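You operate a simulated robot arm through the tools that you are given. There is no shell and no other tool.

You are at the controls of a simulated robot arm. One attempt, no reset.

Task
Clear the drainer: put the empty jar and the rice scoop away.
Fine: gold lid on the jar, jar on the small table, scoop in the table drawer; shut the drawer. Set down upright: empty jar.
Where things are to end (x, y in the base frame): empty jar within 60 mm of [670, 760]; rice scoop within 60 mm of [650, 900].

It is judged by the outcome, as a careful person would: the job done as asked, and still so three seconds after it is handed in. It fails if anything else is knocked over, pushed out of place, dropped, spilled or broken. Lids that push on must go on centred and level and be pressed home; caps that screw on are set level and turned clockwise until they are tight.

Robot
A 7-joint arm with a two-finger parallel gripper, fixed in place. Base frame: the origin is at the foot of the arm, x ahead of it, y to its left, z up. Lengths are in mm, angles in degrees, forces in N, time in s.
Its first joint turns from -132.0 to 132.0 degrees. Payload 3.91 kg.
The TCP is the grasp point between the finger pads, 30 mm short of the fingertips. In the tool frame z runs along the fingers and y along their closing line. Largest opening 110 mm; finger width 20, thickness 10; the body of the gripper, 48 by 112 mm, starts 55 mm behind the TCP.
Orientation is that of the tool frame in the base frame, as a unit quaternion [x, y, z, w]. With the fingers straight down and closing along the base's y, the tool's x points along the base's -x, its y along +y and its z along -z.

Tools
- The arm moves only by the tool apply_moves. Its argument "targets" is a list of rows, each an object of numbers (a shift or turn left out is 0, a gripper value left out holds the last): "dx", "dy", "dz": the shift along the tool's x, y, z in mm; "rx", "ry", "rz": the turn, a rotation vector about the tool's x, y, z in degrees; "claw": the finger opening in mm, from 0 to 110. In form: [{"dx": .., "dy": .., "dz": .., "rx": .., "ry": .., "rz": .., "claw": ..}, ...]. A call has 1 to 20 rows; each row is the pose to reach, as a shift and turn from the pose commanded when the call began, along the tool's axes at that moment. Rows are played at 5 a second. More than 50 mm and 8.6 degrees between two rows, or a gripper value outside its range, and nothing of the call is played. A pose out of reach is approached as far as the arm can. The call stops where the force on the tool passes 40 N (or 10 N more than at its start, if that is more) or the arm is blocked; 0.2 s more then pass. The fingers move at their own pace (about 108 mm/s each) and stop on an object; they squeeze with about 32 N. The grip force told is the motor's: it shows also when the fingers shut on nothing. Time passes only in rows, and 0.2 s behind the last, so rows that repeat a pose let the fingers close. It gives the time, the measured TCP pose, the force on the tool (base axes), the opening and the grip force at its end, in the units of the frame above (readings bear some noise), with the torque about the TCP (base axes, N m) and any sound that the robot's microphone picked up.
- Cameras (640 x 400 px; columns grow to the right, rows downward): "scene" is fixed at [397.3, 648.2, 1514.7]; the picture's right is [-0.91, -0.41, 0.00], its down [-0.37, 0.82, -0.43] and it looks along [0.18, -0.39, -0.90] (base axes); focal length 214 px, centre (320, 200). "wrist" rides on the gripper at [72, 17, -103] in the tool frame; the picture's right is [-0.23, 0.97, 0.00], its down [-0.76, -0.18, -0.62] and it looks along [-0.61, -0.14, 0.78] (tool axes); focal length 222 px, centre (320, 200). There is no depth. A picture from a camera that has moved, and an enlarged one, comes with that camera's place and axes in the base frame and with its lens. The place of the scene camera against the robot may be out by one fixed shift of up to 18 mm in any direction.
- snapshot(camera): a new picture of that camera. The clock stands still meanwhile.
- close_up(camera, box): a new picture of the part [left, top, right, bottom] of that camera's present view, enlarged. The clock stands still meanwhile.
- hand_in(): hands the job in; it is judged then, once.

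Places have to be worked out from the pictures, the camera data and where the tool is seen. Open the gripper and draw the arm clear of the work before you hand the job in, unless the task says otherwise.

The tools are called after "Request:" as a command line: name --argument value ..., lists and objects as JSON in quotes. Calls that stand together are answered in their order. apply_moves: Moves the arm, as the interface text tells. Its arguments: {"type":"object","properties":{"targets":{"type":"array"}},"required":["targets"]} The other tools are called the same way: snapshot (camera) takes a picture; close_up (camera, box) takes an enlarged picture of a part of a camera's view; hand_in () hands the job in.

At the start:

```text
t: 0.0
eef_pos: [460.0, 264.8, 1174.3]
tcp_rot: [0.0, 1.0, 0.0, 0.0]
contact_force: [0.0, -0.3, 0.1]
torque: [0.0, 0.03, 0.0]
gripper_width: 110.1
grip_force: 0.2
```

scene: 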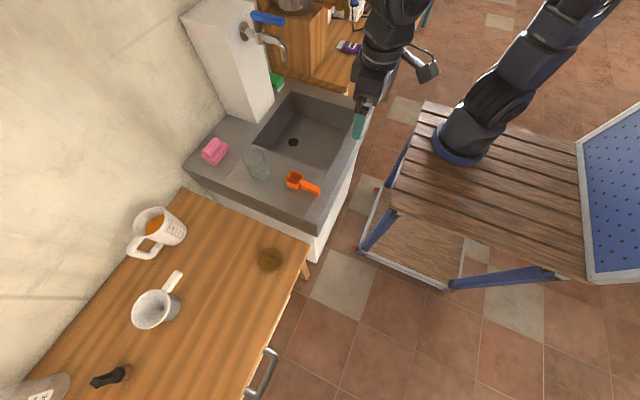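
wrist: 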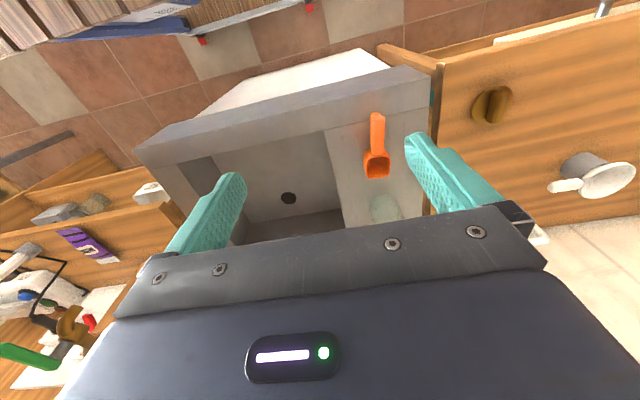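

I see the sink with an orange scoop and a glass jar on its drainer, and a gold/brown lid on the wooden table. I'll take enlarged pictures to measure things.

Request:
close_up --camera "scene" --box '[180, 80, 380, 205]'

Request:
close_up --camera "scene" --box '[120, 180, 360, 400]'

Request:
close_up --camera "wrist" --box '[300, 60, 640, 270]'

```text
3.20 times, centred on (280, 142) of scene
camera zoom: at [397.3, 648.2, 1514.7], right [-0.91, -0.41, 0.0], down [-0.37, 0.82, -0.43], along [0.18, -0.39, -0.9], focal length 686 px, centre (448, 384)
```

zoom: 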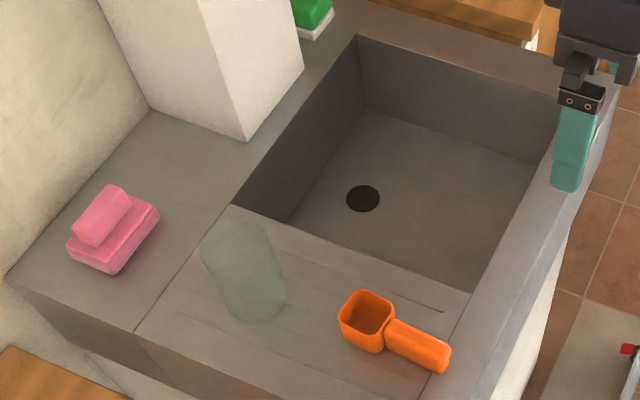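

```text
1.82 times, centred on (240, 290) of scene
camera zoom: at [397.3, 648.2, 1514.7], right [-0.91, -0.41, 0.0], down [-0.37, 0.82, -0.43], along [0.18, -0.39, -0.9], focal length 390 px, centre (466, 36)
```

zoom: 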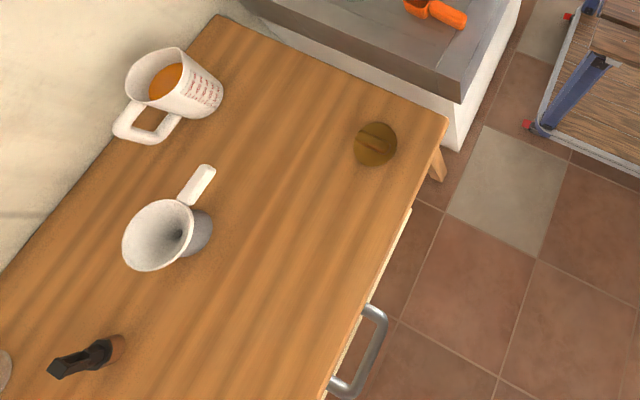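

```text
1.88 times, centred on (470, 165) of wrist
camera zoom: at [388.6, 282.0, 1276.9], right [0.23, 0.97, 0.0], down [0.76, -0.18, 0.62], along [0.61, -0.14, -0.78], focal length 418 px, centre (38, 266)
```

zoom: 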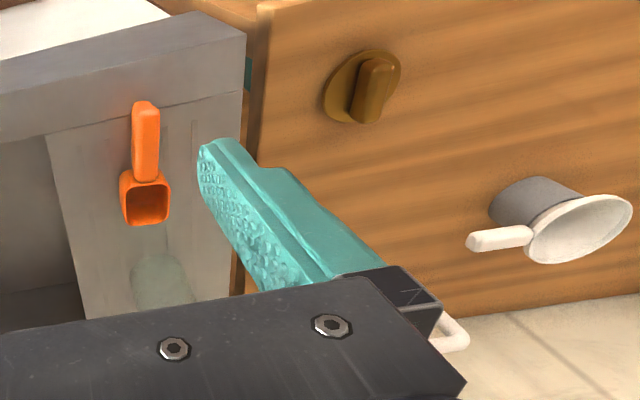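

From the scene and wrist views together I put the scoop bowl near (631, 344, 889), the jar near (760, 370) and the lid near (598, 600, 805). I'll move high over the drainer so the wrist camera can see the jar's orientation.

Request:
apply_moves --targets '[{"dx": -40, "dy": 20, "dz": 5}, {"dx": -80, "dy": 40, "dz": 10}, {"dx": -120, "dy": 60, "dz": 15}, {"dx": -160, "dy": 80, "dz": 20}, {"dx": -190, "dy": 100, "dz": 25}, {"dx": -220, "dy": 124, "dz": 27}, {"dx": -220, "dy": 124, "dz": 27}]'

Request:
snapshot --camera "wrist"

Request:
snapshot --camera "scene"

```text
t: 1.6
eef_pos: [680.4, 389.7, 1146.7]
tcp_rot: [0.0, 1.0, 0.0, 0.0]
contact_force: [0.0, 0.1, -0.7]
torque: [-0.01, 0.02, 0.02]
gripper_width: 110.0
grip_force: 0.1
```

```text
taken
camera wrist: at [608.4, 406.4, 1249.6], right [0.23, 0.97, 0.0], down [0.76, -0.18, 0.62], along [0.61, -0.14, -0.78], focal length 222 px, centre (320, 200)
```

wrist: 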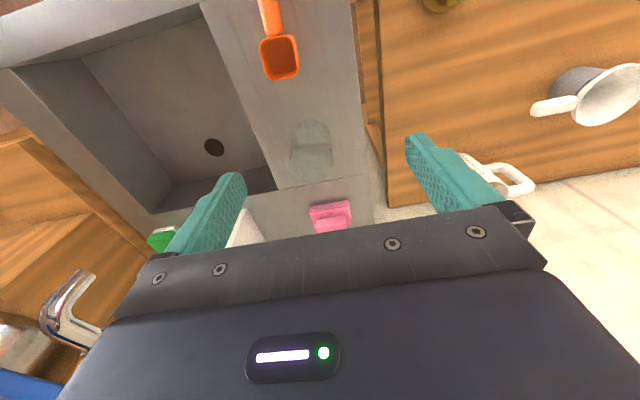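

```text
taken
```

scene: 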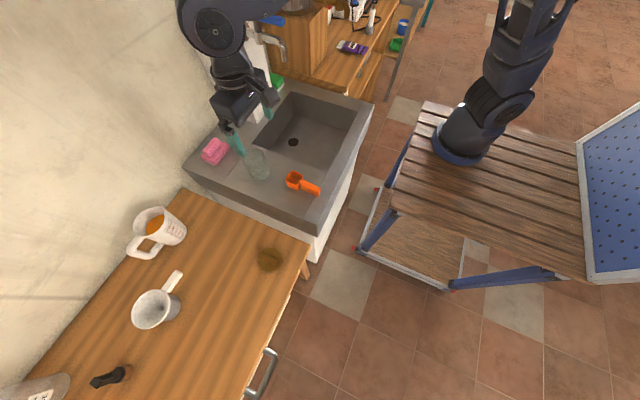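

Request:
close_up --camera "wrist" --box '[240, 90, 400, 190]'

Request:
close_up --camera "wrist" --box '[220, 0, 380, 100]'

Request:
close_up --camera "scene" --box '[200, 130, 340, 217]'

```text
4.00 times, centred on (320, 140) of wrist
camera zoom: at [608.4, 406.4, 1249.6], right [0.23, 0.97, 0.0], down [0.76, -0.18, 0.62], along [0.61, -0.14, -0.78], focal length 888 px, centre (320, 440)
```

zoom: 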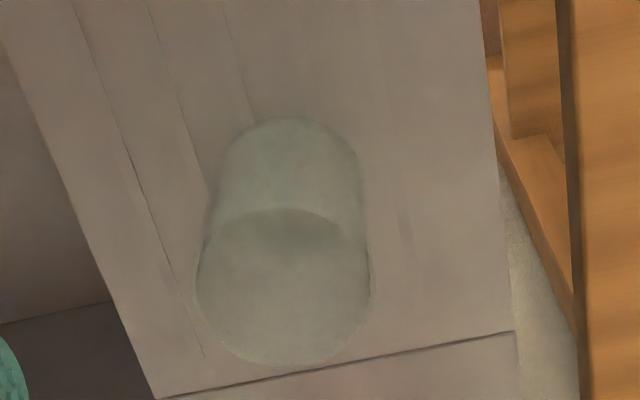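

```text
4.00 times, centred on (300, 50) of wrist
camera zoom: at [608.4, 406.4, 1249.6], right [0.23, 0.97, 0.0], down [0.76, -0.18, 0.62], along [0.61, -0.14, -0.78], focal length 888 px, centre (400, 800)
```

zoom: 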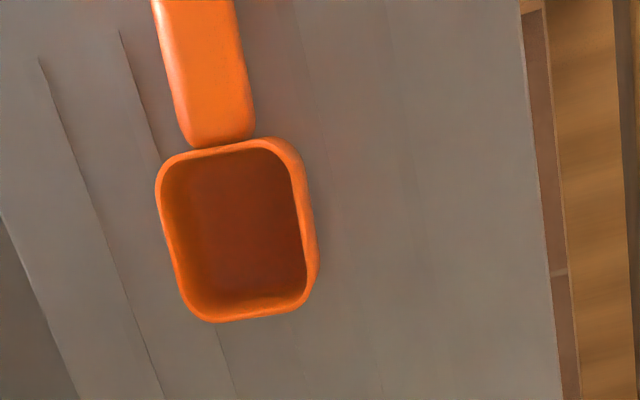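

```text
4.57 times, centred on (270, 174) of scene
camera zoom: at [397.3, 648.2, 1514.7], right [-0.91, -0.41, 0.0], down [-0.37, 0.82, -0.43], along [0.18, -0.39, -0.9], focal length 980 px, centre (549, 321)
```

zoom: 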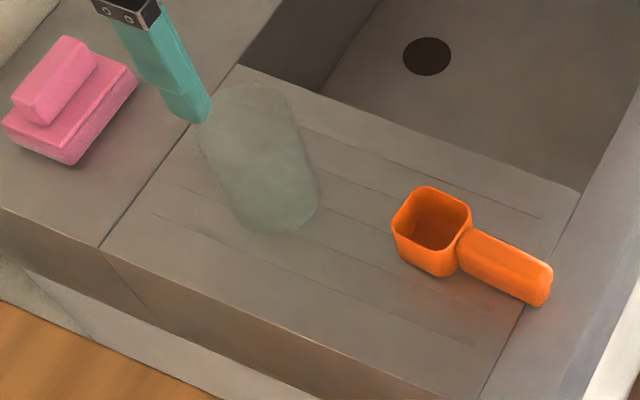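

The jar stands on the drainer like a plain cylinder, but I can't tell whether its mouth is up or down. I'll tilt the hand forward about 30° and go lower for a flatter side view.

Request:
apply_moves --targets '[{"dx": 6, "dy": -3, "dz": 25, "ry": -7.5}, {"dx": 12, "dy": -6, "dz": 50, "ry": -15}, {"dx": 18, "dy": -9, "dz": 75, "ry": -22.5}, {"dx": 23, "dy": -12, "dz": 100, "ry": -30}, {"dx": 23, "dy": -12, "dz": 100, "ry": -30}]'

Request:
snapshot --camera "wrist"

Request:
close_up --camera "wrist" --box '[220, 50, 420, 175]'

```text
t: 2.8
eef_pos: [658.0, 375.1, 1048.1]
tcp_rot: [0.0, 0.966, 0.0, 0.26]
contact_force: [0.3, -0.9, -0.5]
torque: [0.01, 0.05, -0.02]
gripper_width: 110.0
grip_force: 0.2
```

```text
taken
camera wrist: at [544.3, 393.4, 1101.3], right [0.2, 0.97, 0.11], down [0.35, -0.18, 0.92], along [0.92, -0.14, -0.37], focal length 222 px, centre (320, 200)
```

wrist: 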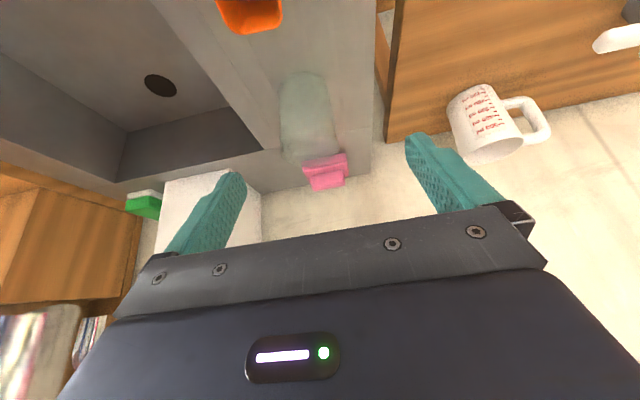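

```text
3.20 times, centred on (320, 112) of wrist
camera zoom: at [544.3, 393.4, 1101.3], right [0.2, 0.97, 0.11], down [0.35, -0.18, 0.92], along [0.92, -0.14, -0.37], focal length 711 px, centre (320, 480)
```

zoom: 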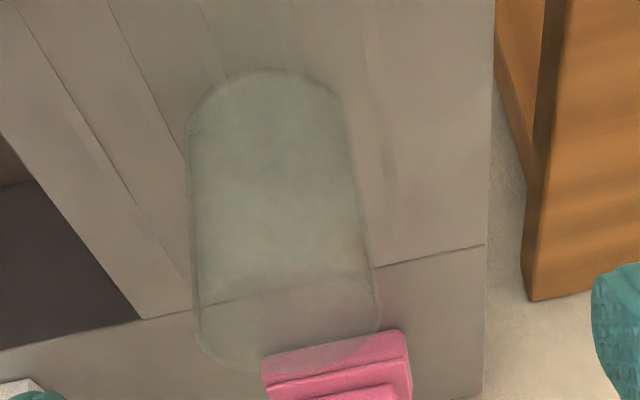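

Request:
close_up --camera "wrist" --box '[265, 60, 355, 116]'

Request:
close_up --camera "wrist" --box '[265, 115, 355, 171]'

```text
7.11 times, centred on (310, 88) of wrist
camera zoom: at [544.3, 393.4, 1101.3], right [0.2, 0.97, 0.11], down [0.35, -0.18, 0.92], along [0.92, -0.14, -0.37], focal length 1580 px, centre (391, 996)
```

zoom: 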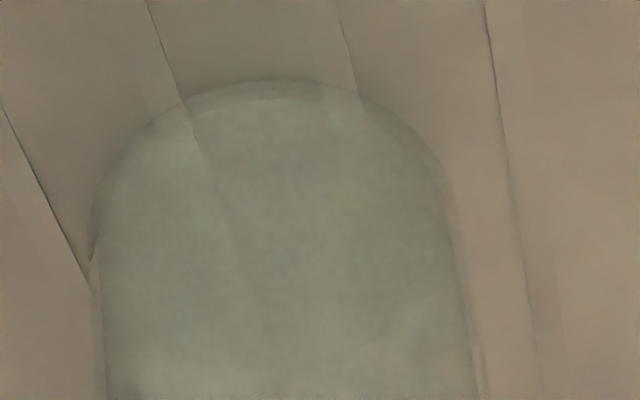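

```text
7.11 times, centred on (310, 143) of wrist
camera zoom: at [544.3, 393.4, 1101.3], right [0.2, 0.97, 0.11], down [0.35, -0.18, 0.92], along [0.92, -0.14, -0.37], focal length 1580 px, centre (391, 605)
```

zoom: 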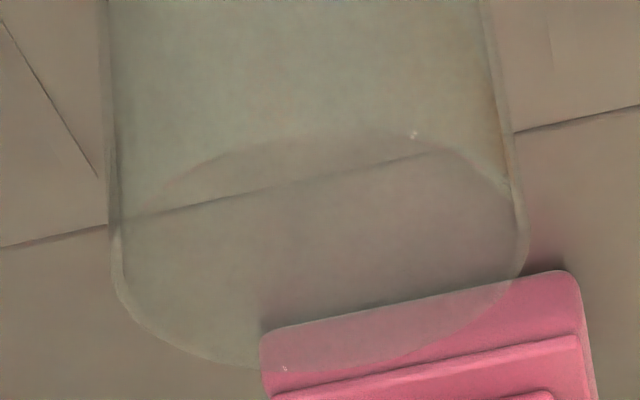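

Triangulating both wrist views gives a straight cylinder, roughly 69 mm wide and 97 mm tall. It is centred near (772, 360) and stands on a drainer surface at z≈849. I still need to know which end is open, so I'll look almost straight down on it.

Request:
apply_moves --targets '[{"dx": -35.3, "dy": -7, "dz": 20.4, "ry": 7.5}, {"dx": -70.6, "dy": -14, "dz": 40.8, "ry": 15}, {"dx": -105.9, "dy": -21, "dz": 61.1, "ry": 22.5}, {"dx": -141.2, "dy": -28, "dz": 81.5, "ry": 30}, {"dx": -141.2, "dy": -28, "dz": 81.5, "ry": 30}]'

Request:
snapshot --camera "wrist"

Request:
close_up --camera "wrist" --box '[250, 0, 410, 100]'

```text
t: 4.0
eef_pos: [819.6, 349.5, 1047.0]
tcp_rot: [0.0, 1.0, 0.0, 0.0]
contact_force: [-0.2, -0.2, 0.2]
torque: [-0.03, -0.07, 0.01]
gripper_width: 109.9
grip_force: 0.0
```

```text
taken
camera wrist: at [748.9, 367.2, 1149.9], right [0.23, 0.97, 0.0], down [0.76, -0.18, 0.62], along [0.61, -0.14, -0.78], focal length 222 px, centre (320, 200)
```

wrist: 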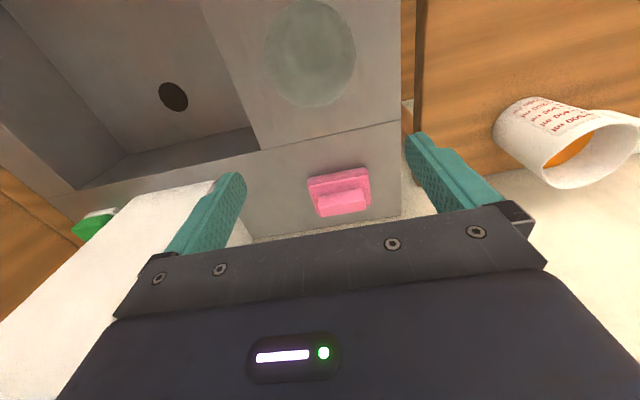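

```text
4.00 times, centred on (330, 50) of wrist
camera zoom: at [748.9, 367.2, 1149.9], right [0.23, 0.97, 0.0], down [0.76, -0.18, 0.62], along [0.61, -0.14, -0.78], focal length 888 px, centre (280, 800)
```

zoom: 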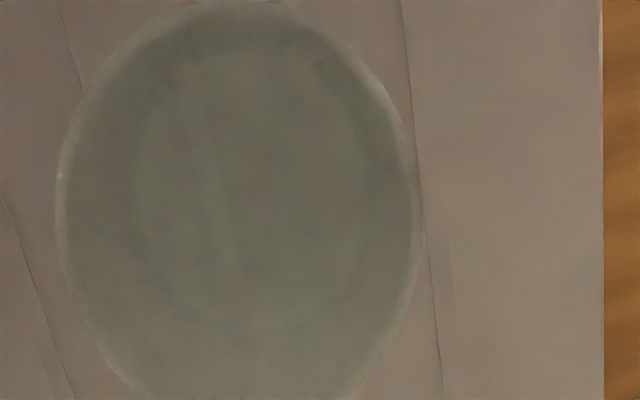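

Request:
close_up --camera "wrist" --box '[260, 0, 310, 31]'

Request:
close_up --camera "wrist" --box '[320, 60, 370, 110]'

Request:
close_up --camera "scene" --box '[230, 135, 290, 190]'

```text
12.80 times, centred on (285, 16) of wrist
camera zoom: at [748.9, 367.2, 1149.9], right [0.23, 0.97, 0.0], down [0.76, -0.18, 0.62], along [0.61, -0.14, -0.78], focal length 2843 px, centre (768, 2562)
```

zoom: 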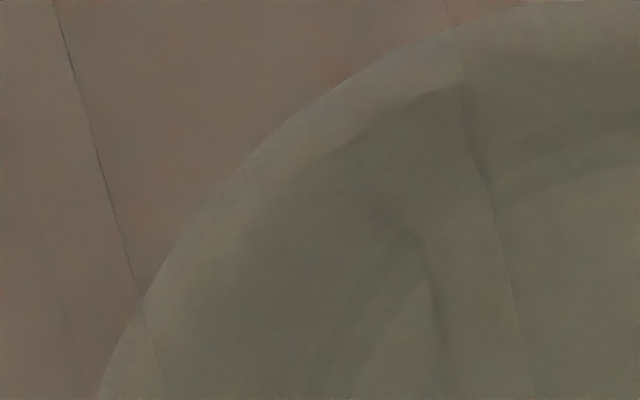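

```text
8.00 times, centred on (345, 85) of wrist
camera zoom: at [748.9, 367.2, 1149.9], right [0.23, 0.97, 0.0], down [0.76, -0.18, 0.62], along [0.61, -0.14, -0.78], focal length 1777 px, centre (120, 1120)
```

zoom: 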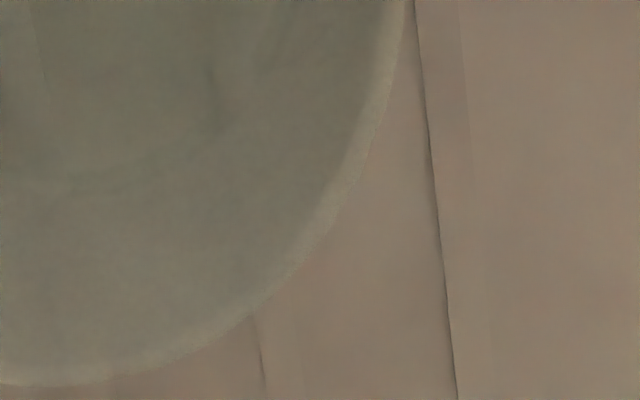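

```text
7.27 times, centred on (260, 162) of scene
camera zoom: at [397.3, 648.2, 1514.7], right [-0.91, -0.41, 0.0], down [-0.37, 0.82, -0.43], along [0.18, -0.39, -0.9], focal length 1560 px, centre (756, 473)
```

zoom: 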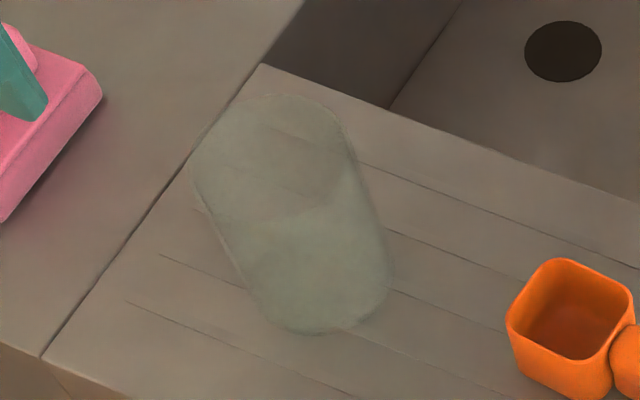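

The body is evenly tinted down to the drainer, while the top ellipse is clearer and has a thin bright rim. So I judge that the jar stands mouth-up and is open at the top. Next I'll go over the table to look closely at the lid and the drawer handle.

Request:
apply_moves --targets '[{"dx": 27, "dy": 34, "dz": 0}, {"dx": 54, "dy": 68, "dz": 0}, {"dx": 81, "dy": 102, "dz": 0}, {"dx": 108, "dy": 136, "dz": 15}, {"dx": 135, "dy": 170, "dz": 40}, {"dx": 162, "dy": 204, "dz": 65}, {"dx": 187, "dy": 238, "dz": 90}, {"dx": 187, "dy": 238, "dz": 100}, {"dx": 187, "dy": 238, "dz": 100}]'

Request:
snapshot --camera "wrist"

Request:
close_up --camera "wrist" --box '[240, 30, 400, 130]'

Request:
snapshot --camera "scene"

```text
t: 6.0
eef_pos: [634.1, 584.8, 946.8]
tcp_rot: [0.001, 1.0, 0.0, -0.001]
contact_force: [-0.6, 0.4, 0.3]
torque: [0.0, 0.0, 0.0]
gripper_width: 110.2
grip_force: 0.1
```

```text
taken
camera wrist: at [562.6, 603.5, 1049.7], right [0.23, 0.97, 0.0], down [0.76, -0.18, 0.62], along [0.61, -0.14, -0.78], focal length 222 px, centre (320, 200)
```

wrist: 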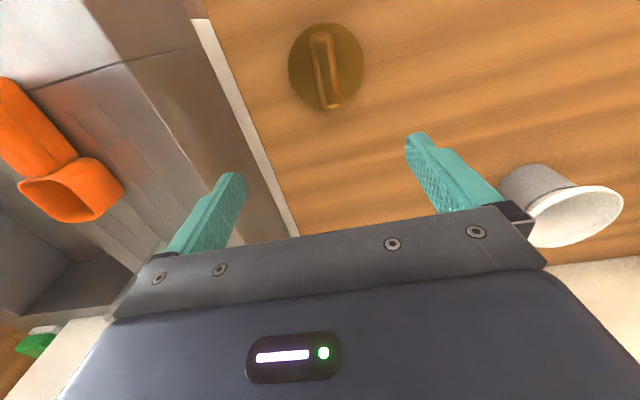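

```text
4.00 times, centred on (320, 80) of wrist
camera zoom: at [562.6, 603.5, 1049.7], right [0.23, 0.97, 0.0], down [0.76, -0.18, 0.62], along [0.61, -0.14, -0.78], focal length 888 px, centre (320, 680)
```

zoom: 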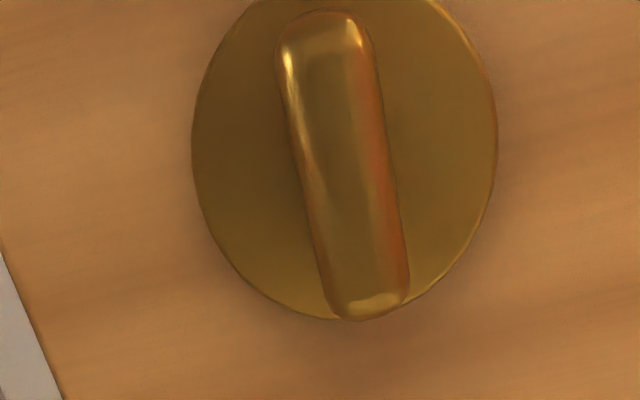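

```text
taken
```

scene: 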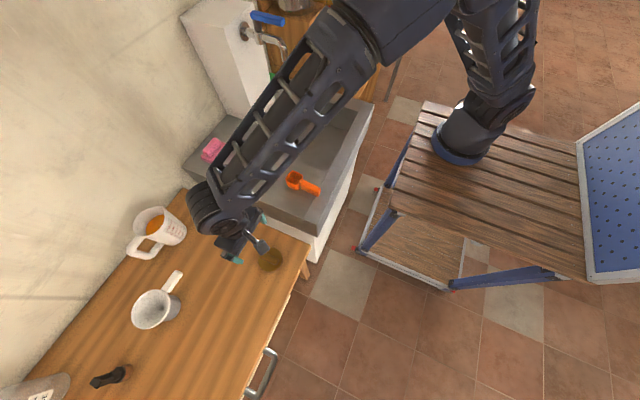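

The lid is a gold disc about 74 mm across, near (600, 602), with a bar grip lying along base x. I'll take a tilted side view to find its skirt height and the table height.

Request:
apply_moves --targets '[{"dx": 25, "dy": 4, "dz": 0, "ry": -7.5}, {"dx": 50, "dy": 9, "dz": 20, "ry": -15}, {"dx": 75, "dy": 13, "dz": 40, "ry": -22.5}, {"dx": 98, "dy": 18, "dz": 60, "ry": -30}, {"dx": 98, "dy": 18, "dz": 60, "ry": -30}]'

Request:
snapshot --camera "wrist"

Request:
close_up --camera "wrist" --box '[240, 80, 400, 180]'

```text
t: 7.2
eef_pos: [535.1, 605.1, 885.4]
tcp_rot: [0.0, 0.966, 0.0, 0.259]
contact_force: [0.8, -0.2, 0.4]
torque: [0.01, 0.04, -0.03]
gripper_width: 110.1
grip_force: 0.1
```

```text
taken
camera wrist: at [422.0, 622.5, 938.8], right [0.2, 0.97, 0.11], down [0.35, -0.18, 0.92], along [0.92, -0.14, -0.37], focal length 222 px, centre (320, 200)
```

wrist: 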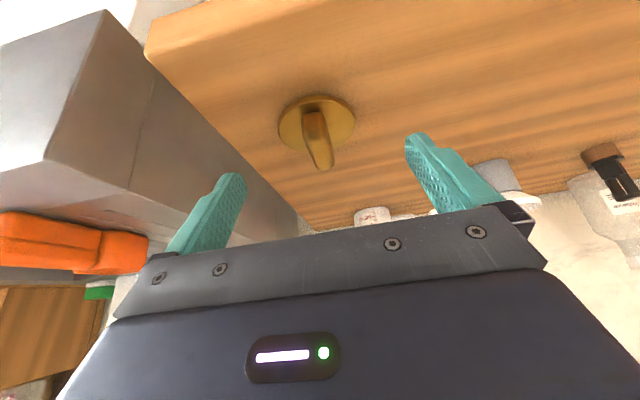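

```text
4.00 times, centred on (320, 130) of wrist
camera zoom: at [422.0, 622.5, 938.8], right [0.2, 0.97, 0.11], down [0.35, -0.18, 0.92], along [0.92, -0.14, -0.37], focal length 888 px, centre (320, 480)
```

zoom: 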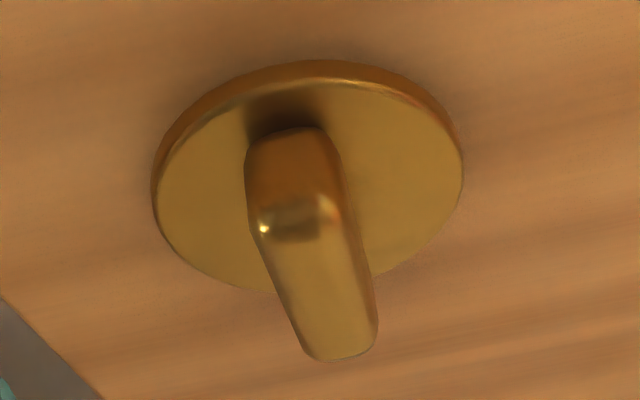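

The bar top is at z≈822, the disc top at z≈791, and the table top at about 785. Next I'll look at the drawer handle along the table's front edge.

Request:
apply_moves --targets '[{"dx": 17, "dy": 38, "dz": -15, "ry": 5}, {"dx": 34, "dy": 76, "dz": -25, "ry": 10}, {"dx": 51, "dy": 114, "dz": -35, "ry": 15}, {"dx": 68, "dy": 152, "dz": -40, "ry": 20}, {"dx": 85, "dy": 190, "dz": -45, "ry": 25}, {"dx": 101.9, "dy": 228, "dz": -49.6, "ry": 30}, {"dx": 101.9, "dy": 228, "dz": -49.6, "ry": 30}]'

Request:
snapshot --camera "wrist"

Request:
snapshot --camera "scene"

```text
t: 8.8
eef_pos: [423.1, 832.1, 877.6]
tcp_rot: [-0.001, 1.0, 0.001, -0.001]
contact_force: [0.1, 0.1, -0.4]
torque: [0.0, 0.0, -0.01]
gripper_width: 110.0
grip_force: 0.0
```

```text
taken
camera wrist: at [351.8, 850.0, 980.7], right [0.23, 0.97, 0.0], down [0.76, -0.18, 0.62], along [0.61, -0.14, -0.78], focal length 222 px, centre (320, 200)
```

wrist: 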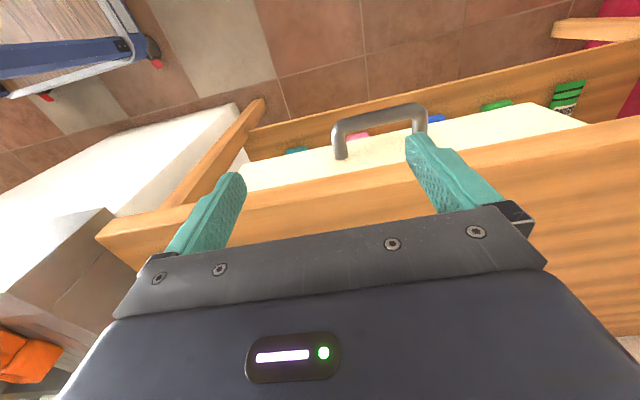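

```text
taken
```

scene: 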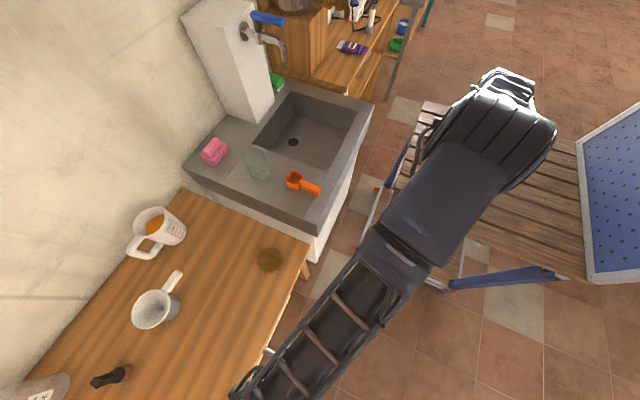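

Request:
close_up --camera "wrist" --box '[230, 70, 450, 207]'

Request:
close_up --camera "wrist" --box '[320, 90, 440, 165]'

```text
2.91 times, centred on (340, 138) of wrist
camera zoom: at [351.8, 850.0, 980.7], right [0.23, 0.97, 0.0], down [0.76, -0.18, 0.62], along [0.61, -0.14, -0.78], focal length 646 px, centre (262, 379)
```

zoom: 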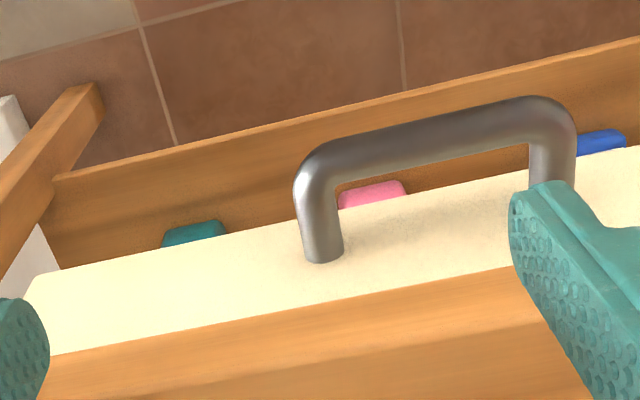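

```text
5.33 times, centred on (380, 128) of wrist
camera zoom: at [351.8, 850.0, 980.7], right [0.23, 0.97, 0.0], down [0.76, -0.18, 0.62], along [0.61, -0.14, -0.78], focal length 1185 px, centre (0, 587)
```

zoom: 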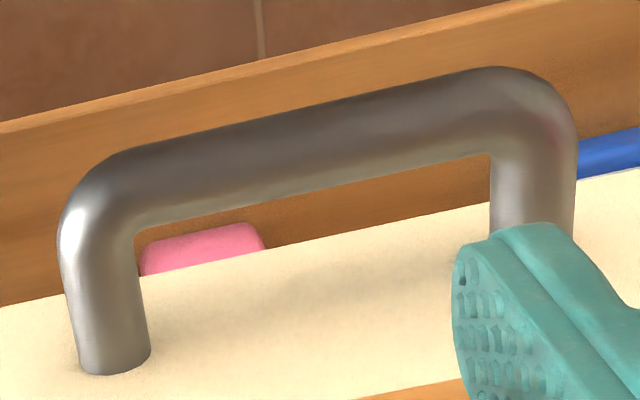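

The handle is a round U-bar along y on the cream drawer front. I put its bar near (467, 903, 686), the front face at x≈512, and the table edge at x≈500. I'll tilt the tool 35° and close the fingers into a hook, staying clear of the handle, then take a second view to measure it better.

Request:
apply_moves --targets '[{"dx": 0, "dy": 10, "dz": 10, "ry": -7, "claw": 60}, {"dx": 6, "dy": 20, "dz": 25, "ry": -14, "claw": 20}, {"dx": 12, "dy": 30, "dz": 40, "ry": -21, "claw": 0}, {"dx": 18, "dy": 40, "dz": 55, "ry": -28, "claw": 0}, {"dx": 23, "dy": 48, "dz": 68, "ry": -35, "claw": 0}, {"dx": 23, "dy": 48, "dz": 68, "ry": -35, "claw": 0}]'

Request:
snapshot --camera "wrist"

Request:
close_up --camera "wrist" --box '[220, 80, 420, 205]'

```text
t: 10.2
eef_pos: [398.6, 878.5, 811.3]
tcp_rot: [0.001, 0.954, -0.001, 0.301]
contact_force: [-0.8, 0.0, 0.2]
torque: [0.02, 0.03, 0.01]
gripper_width: 0.1
grip_force: 32.3
```

```text
taken
camera wrist: at [281.6, 897.1, 854.1], right [0.19, 0.97, 0.13], down [0.27, -0.18, 0.95], along [0.95, -0.14, -0.29], focal length 222 px, centre (320, 200)
```

wrist: 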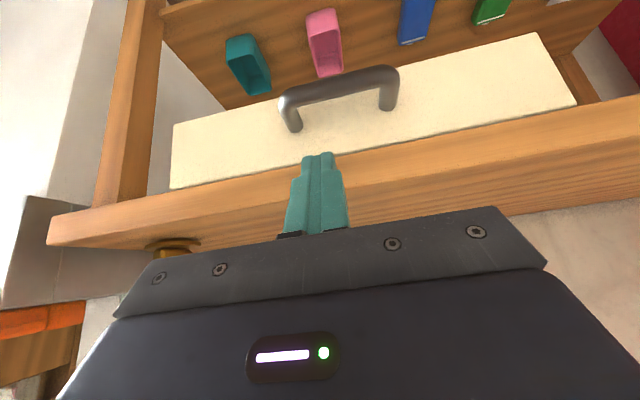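

```text
3.20 times, centred on (320, 142) of wrist
camera zoom: at [281.6, 897.1, 854.1], right [0.19, 0.97, 0.13], down [0.27, -0.18, 0.95], along [0.95, -0.14, -0.29], focal length 711 px, centre (320, 384)
```

zoom: 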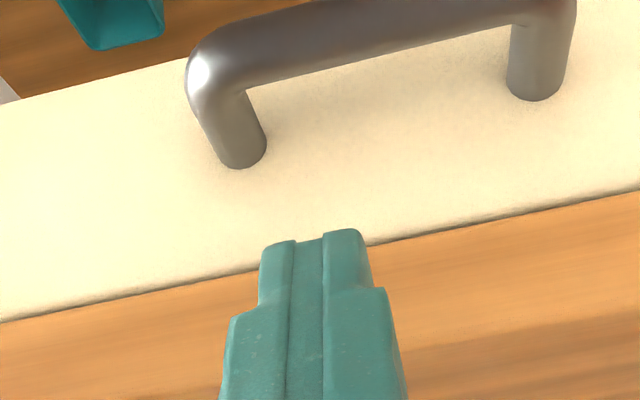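

Request:
close_up --camera "wrist" --box '[265, 50, 425, 150]'

```text
4.00 times, centred on (345, 100) of wrist
camera zoom: at [281.6, 897.1, 854.1], right [0.19, 0.97, 0.13], down [0.27, -0.18, 0.95], along [0.95, -0.14, -0.29], focal length 888 px, centre (220, 600)
```

zoom: 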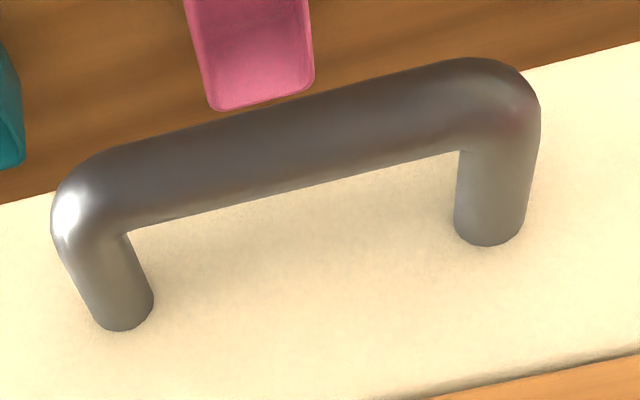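

Two wrist views agree: the bar is centred at (465, 904, 686), about 19 mm thick, and the drawer face is at x≈505. A firm grip with one finger behind the bar needs the hand turned 90°, so I'll turn in place here, clear of everything.

Request:
apply_moves --targets '[{"rz": -8.2}, {"rz": -16.4}, {"rz": -24.6}, {"rz": -32.8}, {"rz": -41}, {"rz": -49.2}, {"rz": -57.4}, {"rz": -65.6}, {"rz": -73.8}, {"rz": -82}, {"rz": -90, "claw": 32}, {"rz": -90, "claw": 32}]'

Request:
snapshot --camera "wrist"

```text
t: 12.8
eef_pos: [399.9, 880.8, 811.5]
tcp_rot: [0.676, -0.673, 0.213, -0.212]
contact_force: [-0.2, -0.2, 0.8]
torque: [-0.04, 0.01, 0.02]
gripper_width: 32.3
grip_force: 0.2
```

```text
taken
camera wrist: at [327.2, 808.4, 885.3], right [-0.8, 0.23, -0.56], down [-0.21, 0.76, 0.61], along [0.56, 0.61, -0.56], focal length 222 px, centre (320, 200)
```

wrist: 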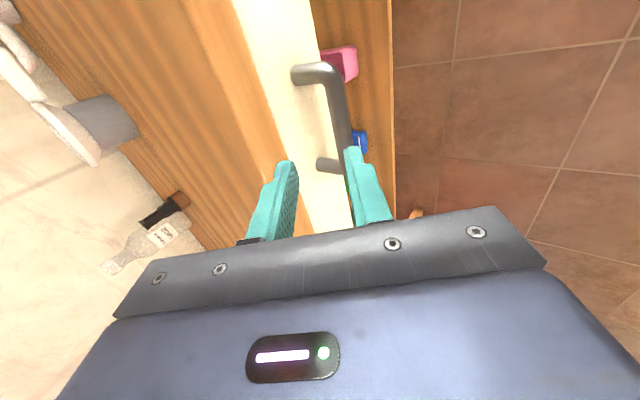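

The turn worked: the fingers now straddle the handle direction. I'll move down to a pre-grasp point about 50 mm short of the bar along the tool axis and check the alignment.

Request:
apply_moves --targets '[{"dx": -2, "dy": 9, "dz": 24}, {"dx": -4.2, "dy": 18.7, "dz": 48}, {"dx": -4.2, "dy": 18.7, "dz": 72}, {"dx": -4.2, "dy": 18.7, "dz": 72}]'

Request:
snapshot --camera "wrist"

Request:
snapshot --camera "scene"

```text
t: 13.8
eef_pos: [425.7, 886.0, 739.8]
tcp_rot: [-0.674, 0.675, -0.213, 0.212]
contact_force: [-0.9, -0.1, 0.1]
torque: [-0.01, 0.03, 0.01]
gripper_width: 32.2
grip_force: 0.1
```

```text
taken
camera wrist: at [353.6, 814.3, 815.3], right [-0.8, 0.23, -0.56], down [-0.21, 0.76, 0.61], along [0.56, 0.61, -0.56], focal length 222 px, centre (320, 200)
```

wrist: 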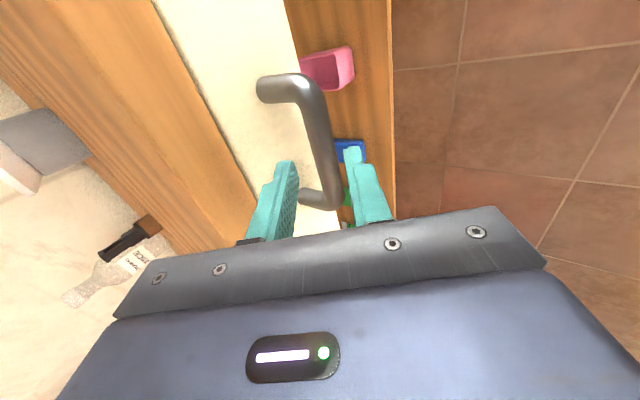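

```text
taken
```

scene: 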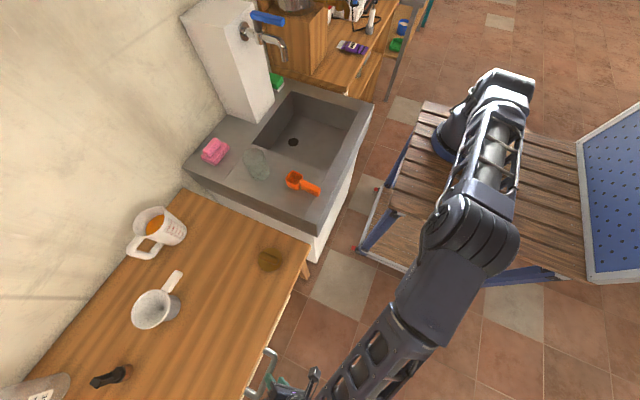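

The bar lies between the fingers, about 2–4 mm toward the front finger. I'll shift slightly and slide in along the tool axis with small steps.

Request:
apply_moves --targets '[{"dy": 2.5, "dz": 10}, {"dy": 2.5, "dz": 20}, {"dy": 2.5, "dz": 28}, {"dy": 2.5, "dz": 36}, {"dy": 2.5, "dz": 43}, {"dy": 2.5, "dz": 48}, {"dy": 2.5, "dz": 48}]'

Request:
snapshot --camera "wrist"

```text
t: 15.4
eef_pos: [450.3, 884.3, 700.7]
tcp_rot: [-0.674, 0.674, -0.213, 0.213]
contact_force: [-0.3, -0.2, 0.2]
torque: [0.0, -0.03, 0.03]
gripper_width: 31.9
grip_force: 0.0
```

```text
taken
camera wrist: at [378.2, 813.1, 775.4], right [-0.8, 0.23, -0.56], down [-0.21, 0.76, 0.61], along [0.56, 0.61, -0.56], focal length 222 px, centre (320, 200)
```

wrist: 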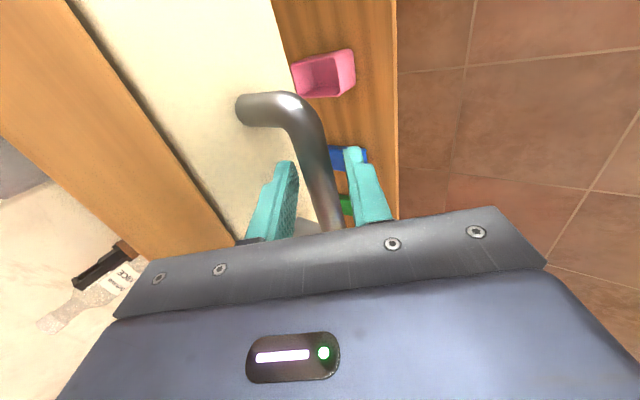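

No contact so far and the bar sits between the fingers, so I'll close on the handle.

Request:
apply_moves --targets '[{"claw": 10}, {"claw": 10}, {"claw": 10}]'

Request:
close_up --camera "wrist" --box '[220, 70, 420, 240]'

```text
t: 16.2
eef_pos: [450.7, 884.6, 701.0]
tcp_rot: [-0.674, 0.675, -0.212, 0.213]
contact_force: [1.0, -1.5, 7.2]
torque: [-0.25, -0.16, -0.17]
gripper_width: 19.6
grip_force: 45.4
```

```text
2.35 times, centred on (320, 155) of wrist
camera zoom: at [378.2, 813.1, 776.0], right [-0.8, 0.23, -0.56], down [-0.21, 0.76, 0.61], along [0.56, 0.61, -0.56], focal length 523 px, centre (320, 306)
```

zoom: 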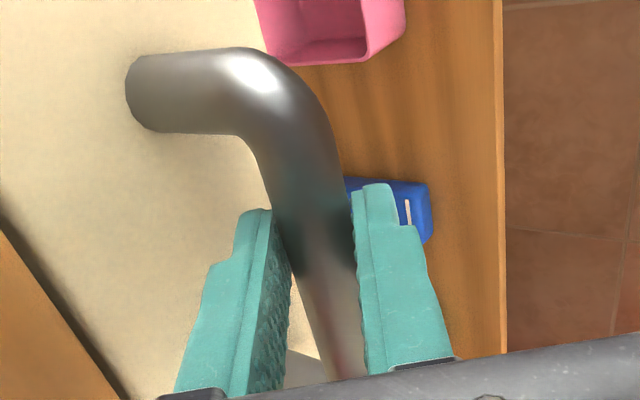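

The handle is gripped at 19.6 mm. I'll pull the drawer straight out along −x, slowly at first, watching the force.

Request:
apply_moves --targets '[{"dy": 8.2, "dz": -5.7}, {"dy": 16.4, "dz": -11.5}, {"dy": 24.6, "dz": -17.2}, {"dy": 32.7, "dz": -23}, {"dy": 40.9, "dz": -28.7}, {"dy": 40.9, "dz": -28.7}]'

Request:
snapshot --camera "wrist"

```text
t: 17.6
eef_pos: [400.2, 884.7, 701.2]
tcp_rot: [0.675, -0.674, 0.213, -0.212]
contact_force: [-2.6, 11.8, 9.4]
torque: [0.35, -0.03, 0.32]
gripper_width: 19.8
grip_force: 44.8
```

```text
taken
camera wrist: at [328.2, 813.0, 776.0], right [-0.8, 0.23, -0.56], down [-0.21, 0.76, 0.61], along [0.56, 0.61, -0.56], focal length 222 px, centre (320, 200)
```

wrist: 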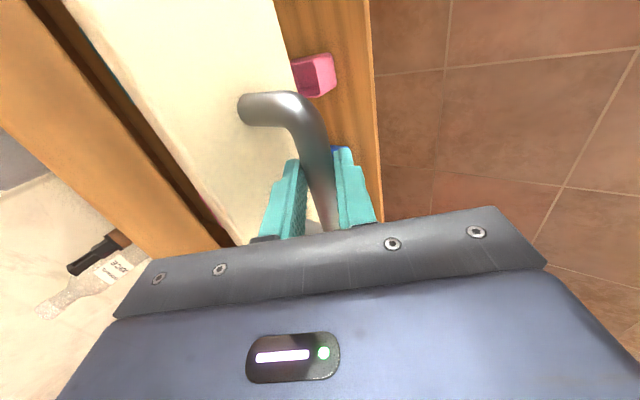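

The drawer came out 50 mm with little force. I'll keep pulling.

Request:
apply_moves --targets '[{"dy": 12.3, "dz": -8.6}, {"dy": 24.6, "dz": -17.2}, {"dy": 36.8, "dz": -25.9}, {"dy": 49.1, "dz": -34.5}, {"dy": 61.4, "dz": -43.1}, {"dy": 73.7, "dz": -51.7}, {"dy": 85.9, "dz": -60.3}, {"dy": 98.2, "dz": -69}, {"dy": 98.2, "dz": -69}]'

Request:
snapshot --camera "wrist"

Request:
snapshot --camera "scene"

```text
t: 19.6
eef_pos: [279.9, 883.0, 700.3]
tcp_rot: [0.675, -0.674, 0.213, -0.213]
contact_force: [-1.8, 15.3, 20.0]
torque: [-0.01, -0.2, 0.07]
gripper_width: 19.5
grip_force: 45.2
```

```text
taken
camera wrist: at [207.8, 812.9, 775.9], right [-0.8, 0.23, -0.56], down [-0.21, 0.76, 0.61], along [0.56, 0.61, -0.56], focal length 222 px, centre (320, 200)
```

wrist: 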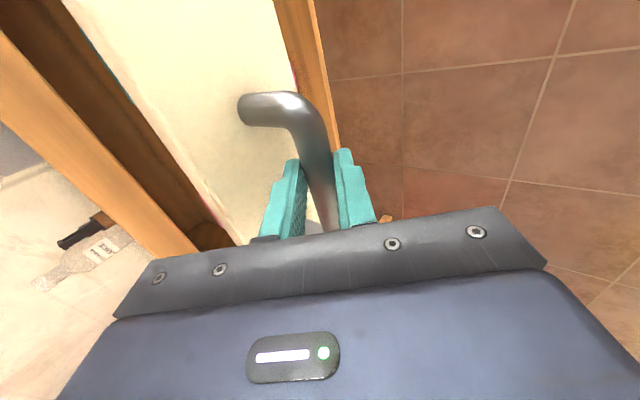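

```text
taken
```

scene: 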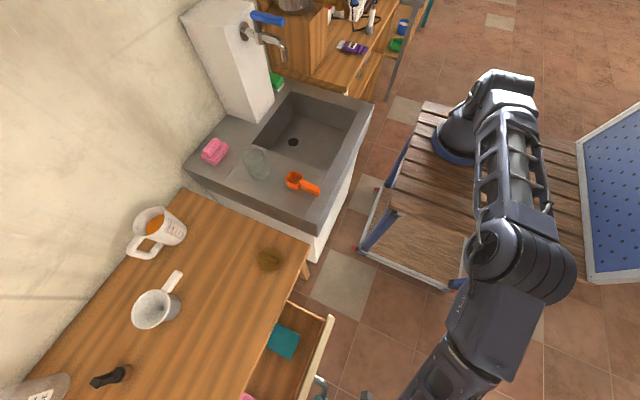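

The drawer is out about 170 mm and contains some items. A small sideways load has built up, so I'll correct that slightly and pull another 50 mm.

Request:
apply_moves --targets '[{"dx": -1, "dy": 8, "dz": -6.1}, {"dx": -1.6, "dy": 16.2, "dz": -11.9}, {"dx": -1.6, "dy": 24.3, "dz": -17.6}, {"dx": -1.6, "dy": 32.4, "dz": -23.5}, {"dx": -1.6, "dy": 40.5, "dz": -29.3}, {"dx": -1.6, "dy": 40.5, "dz": -29.3}]'

Request:
snapshot --camera "wrist"

Request:
snapshot --camera "scene"

```text
t: 21.0
eef_pos: [230.4, 884.5, 701.4]
tcp_rot: [-0.674, 0.675, -0.213, 0.212]
contact_force: [0.0, -24.6, 30.9]
torque: [-0.89, -0.4, -0.65]
gripper_width: 19.8
grip_force: 44.6
```

```text
taken
camera wrist: at [158.3, 813.2, 776.0], right [-0.8, 0.23, -0.56], down [-0.21, 0.76, 0.61], along [0.57, 0.61, -0.56], focal length 222 px, centre (320, 200)
```

wrist: 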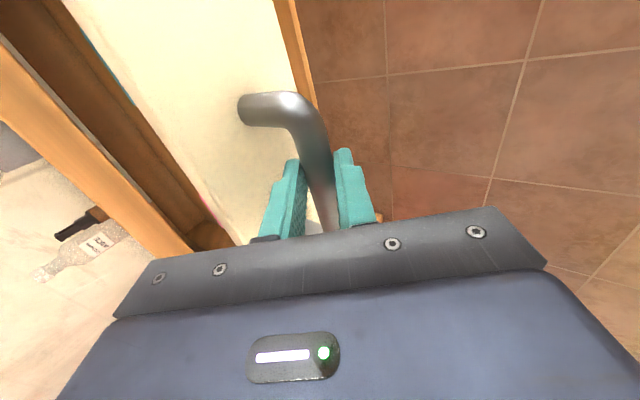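

```text
taken
```

scene: 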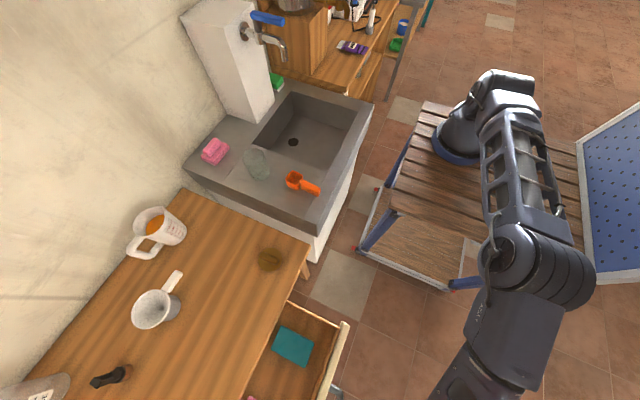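

The drawer is out 220 mm, which is enough. I'll open the fingers and back away along the tool axis.

Request:
apply_moves --targets '[{"claw": 32}, {"claw": 32}, {"dz": -15, "claw": 32}, {"dz": -35}, {"dz": -60}, {"dz": -90}, {"dz": -125}, {"dz": -125}]'

Request:
snapshot --camera "wrist"

Request:
snapshot --camera "scene"

```text
t: 22.8
eef_pos: [160.9, 885.5, 802.7]
tcp_rot: [0.675, -0.674, 0.213, -0.213]
contact_force: [-0.4, 0.4, -0.3]
torque: [0.01, 0.01, -0.03]
gripper_width: 32.1
grip_force: 0.1
```

```text
taken
camera wrist: at [88.4, 813.4, 878.2], right [-0.8, 0.23, -0.56], down [-0.21, 0.76, 0.61], along [0.56, 0.61, -0.56], focal length 222 px, centre (320, 200)
```

wrist: 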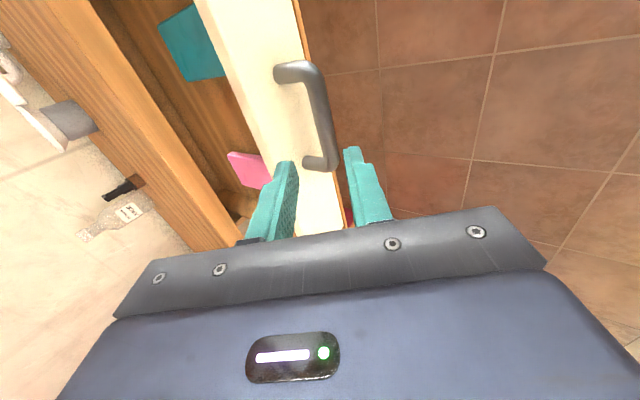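

```text
taken
```

scene: 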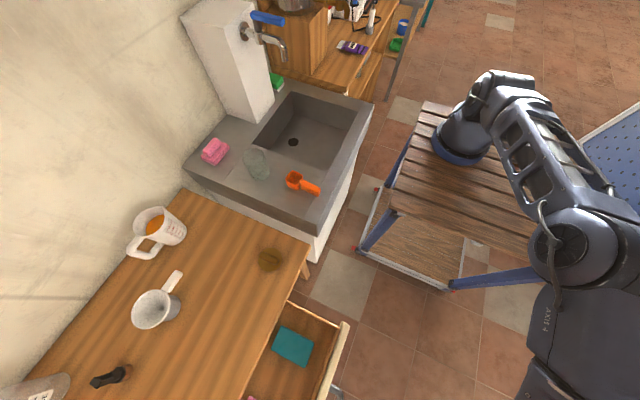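

The drawer stayed open: there is a teal item on its right side and a pink one further left, with free space between them. I'll rise and turn the hand back to look inside.

Request:
apply_moves --targets '[{"dy": -8, "dz": -11, "rz": 8.2}, {"dy": -16, "dz": -22, "rz": 16.4}, {"dy": -24, "dz": -34, "rz": 24.6}, {"dy": -32, "dz": -45, "rz": 32.8}, {"dy": -40, "dz": -56, "rz": 41}, {"dy": -48, "dz": -67, "rz": 49.2}, {"dy": -56, "dz": -78, "rz": 57.4}, {"dy": -64, "dz": -89, "rz": 65.6}, {"dy": -72, "dz": -100, "rz": 73.8}, {"dy": -80, "dz": -111, "rz": 82}, {"dy": -86, "dz": -122, "rz": 90}, {"dy": -86, "dz": -122, "rz": 90}]'

Request:
snapshot --camera "wrist"

```text
t: 25.4
eef_pos: [159.1, 885.9, 952.1]
tcp_rot: [0.001, 0.954, 0.0, 0.301]
contact_force: [0.4, 0.2, -0.9]
torque: [0.03, 0.01, 0.03]
gripper_width: 32.1
grip_force: 0.1
```

```text
taken
camera wrist: at [41.5, 904.4, 995.9], right [0.19, 0.97, 0.13], down [0.27, -0.18, 0.95], along [0.95, -0.14, -0.29], focal length 222 px, centre (320, 200)
```

wrist: 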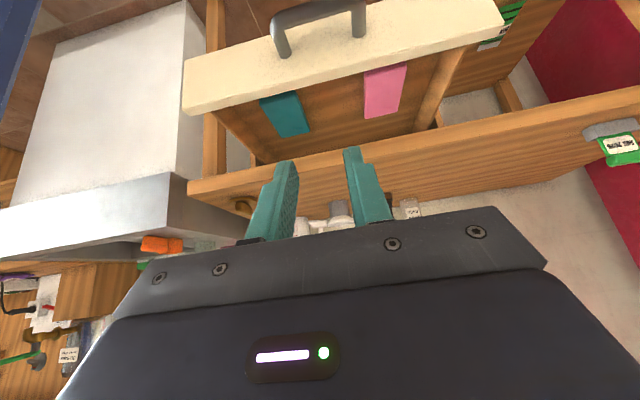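

Request:
apply_moves --targets '[{"dx": -24, "dy": -2, "dz": 28, "ry": 6}, {"dx": -48, "dy": -4, "dz": 56, "ry": 12}, {"dx": -72, "dy": -6, "dz": 84, "ry": 18}, {"dx": -96, "dy": -9, "dz": 112, "ry": 24}, {"dx": -120, "dy": -11, "dz": 140, "ry": 30}, {"dx": -142.9, "dy": -13, "dz": 167.3, "ry": 35}, {"dx": -142.9, "dy": -13, "dz": 167.3, "ry": 35, "claw": 60}]'

Request:
snapshot --camera "wrist"

Request:
close_up --camera "scene" --box '[200, 280, 392, 400]'

```text
t: 27.0
eef_pos: [372.0, 875.6, 896.8]
tcp_rot: [0.0, 1.0, 0.0, -0.002]
contact_force: [-0.9, 0.5, 0.6]
torque: [0.0, -0.01, -0.03]
gripper_width: 60.0
grip_force: 0.0
```

```text
taken
camera wrist: at [301.6, 892.5, 1000.3], right [0.23, 0.97, 0.0], down [0.76, -0.18, 0.62], along [0.61, -0.14, -0.78], focal length 222 px, centre (320, 200)
```

wrist: 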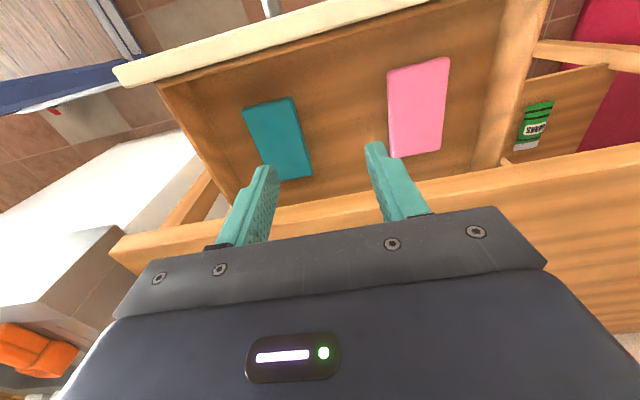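

```text
3.33 times, centred on (296, 340) of scene
camera zoom: at [397.3, 648.2, 1514.7], right [-0.91, -0.41, 0.0], down [-0.37, 0.82, -0.43], along [0.18, -0.39, -0.9], focal length 715 px, centre (400, -267)
```

zoom: 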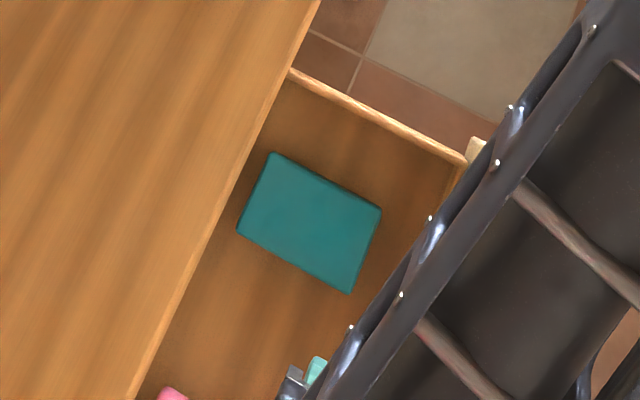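

The corridor between the teal pad (y<839) and the pink one (y>965) is about 126 mm wide and free, so the scoop fits there lengthwise along x. Now I'll travel back, high, to look at the scoop.

Request:
apply_moves --targets '[{"dx": -12, "dy": -25, "dz": -25, "claw": 60}, {"dx": -30, "dy": -65, "dz": -45}, {"dx": -48, "dy": -105, "dz": -65}, {"dx": -66, "dy": -145, "dz": -83}, {"dx": -84, "dy": -186, "dz": -83}, {"dx": -103, "dy": -228, "dz": -83}, {"dx": -122, "dy": -270, "dz": -83}, {"dx": -141, "dy": -312, "dz": -83}, {"dx": -160, "dy": -354, "dz": -83}, {"dx": -179, "dy": -396, "dz": -83}, {"dx": -198, "dy": -438, "dz": -83}, {"dx": -217, "dy": -480, "dz": -83}, {"dx": -238, "dy": -525.6, "dz": -83}, {"dx": -238, "dy": -525.6, "dz": -83}]'

Request:
snapshot --camera "wrist"

Request:
close_up --camera "wrist" --box '[240, 30, 400, 180]'

```text
refused: row 13 steps farther than a row can; nothing moved
```

```text
taken
camera wrist: at [301.6, 892.5, 1000.3], right [0.23, 0.97, 0.0], down [0.76, -0.18, 0.62], along [0.61, -0.14, -0.78], focal length 222 px, centre (320, 200)
```

wrist: 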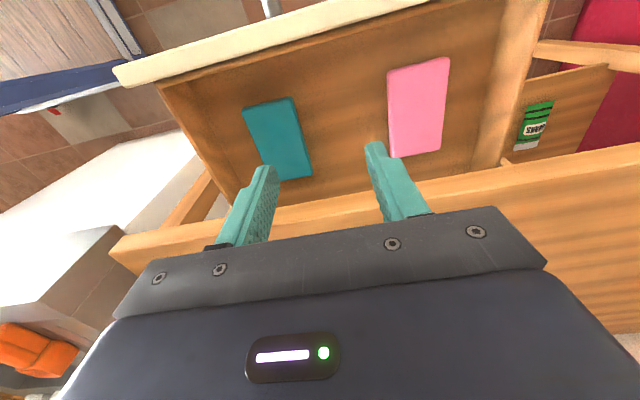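

```text
2.67 times, centred on (320, 105) of wrist
camera zoom: at [301.6, 892.5, 1000.3], right [0.23, 0.97, 0.0], down [0.76, -0.18, 0.62], along [0.61, -0.14, -0.78], focal length 592 px, centre (320, 453)
```

zoom: 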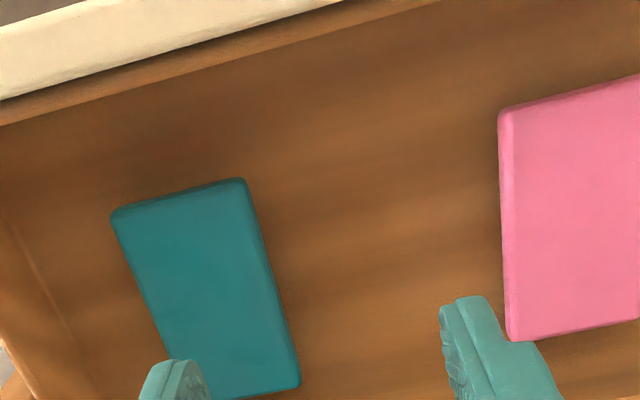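

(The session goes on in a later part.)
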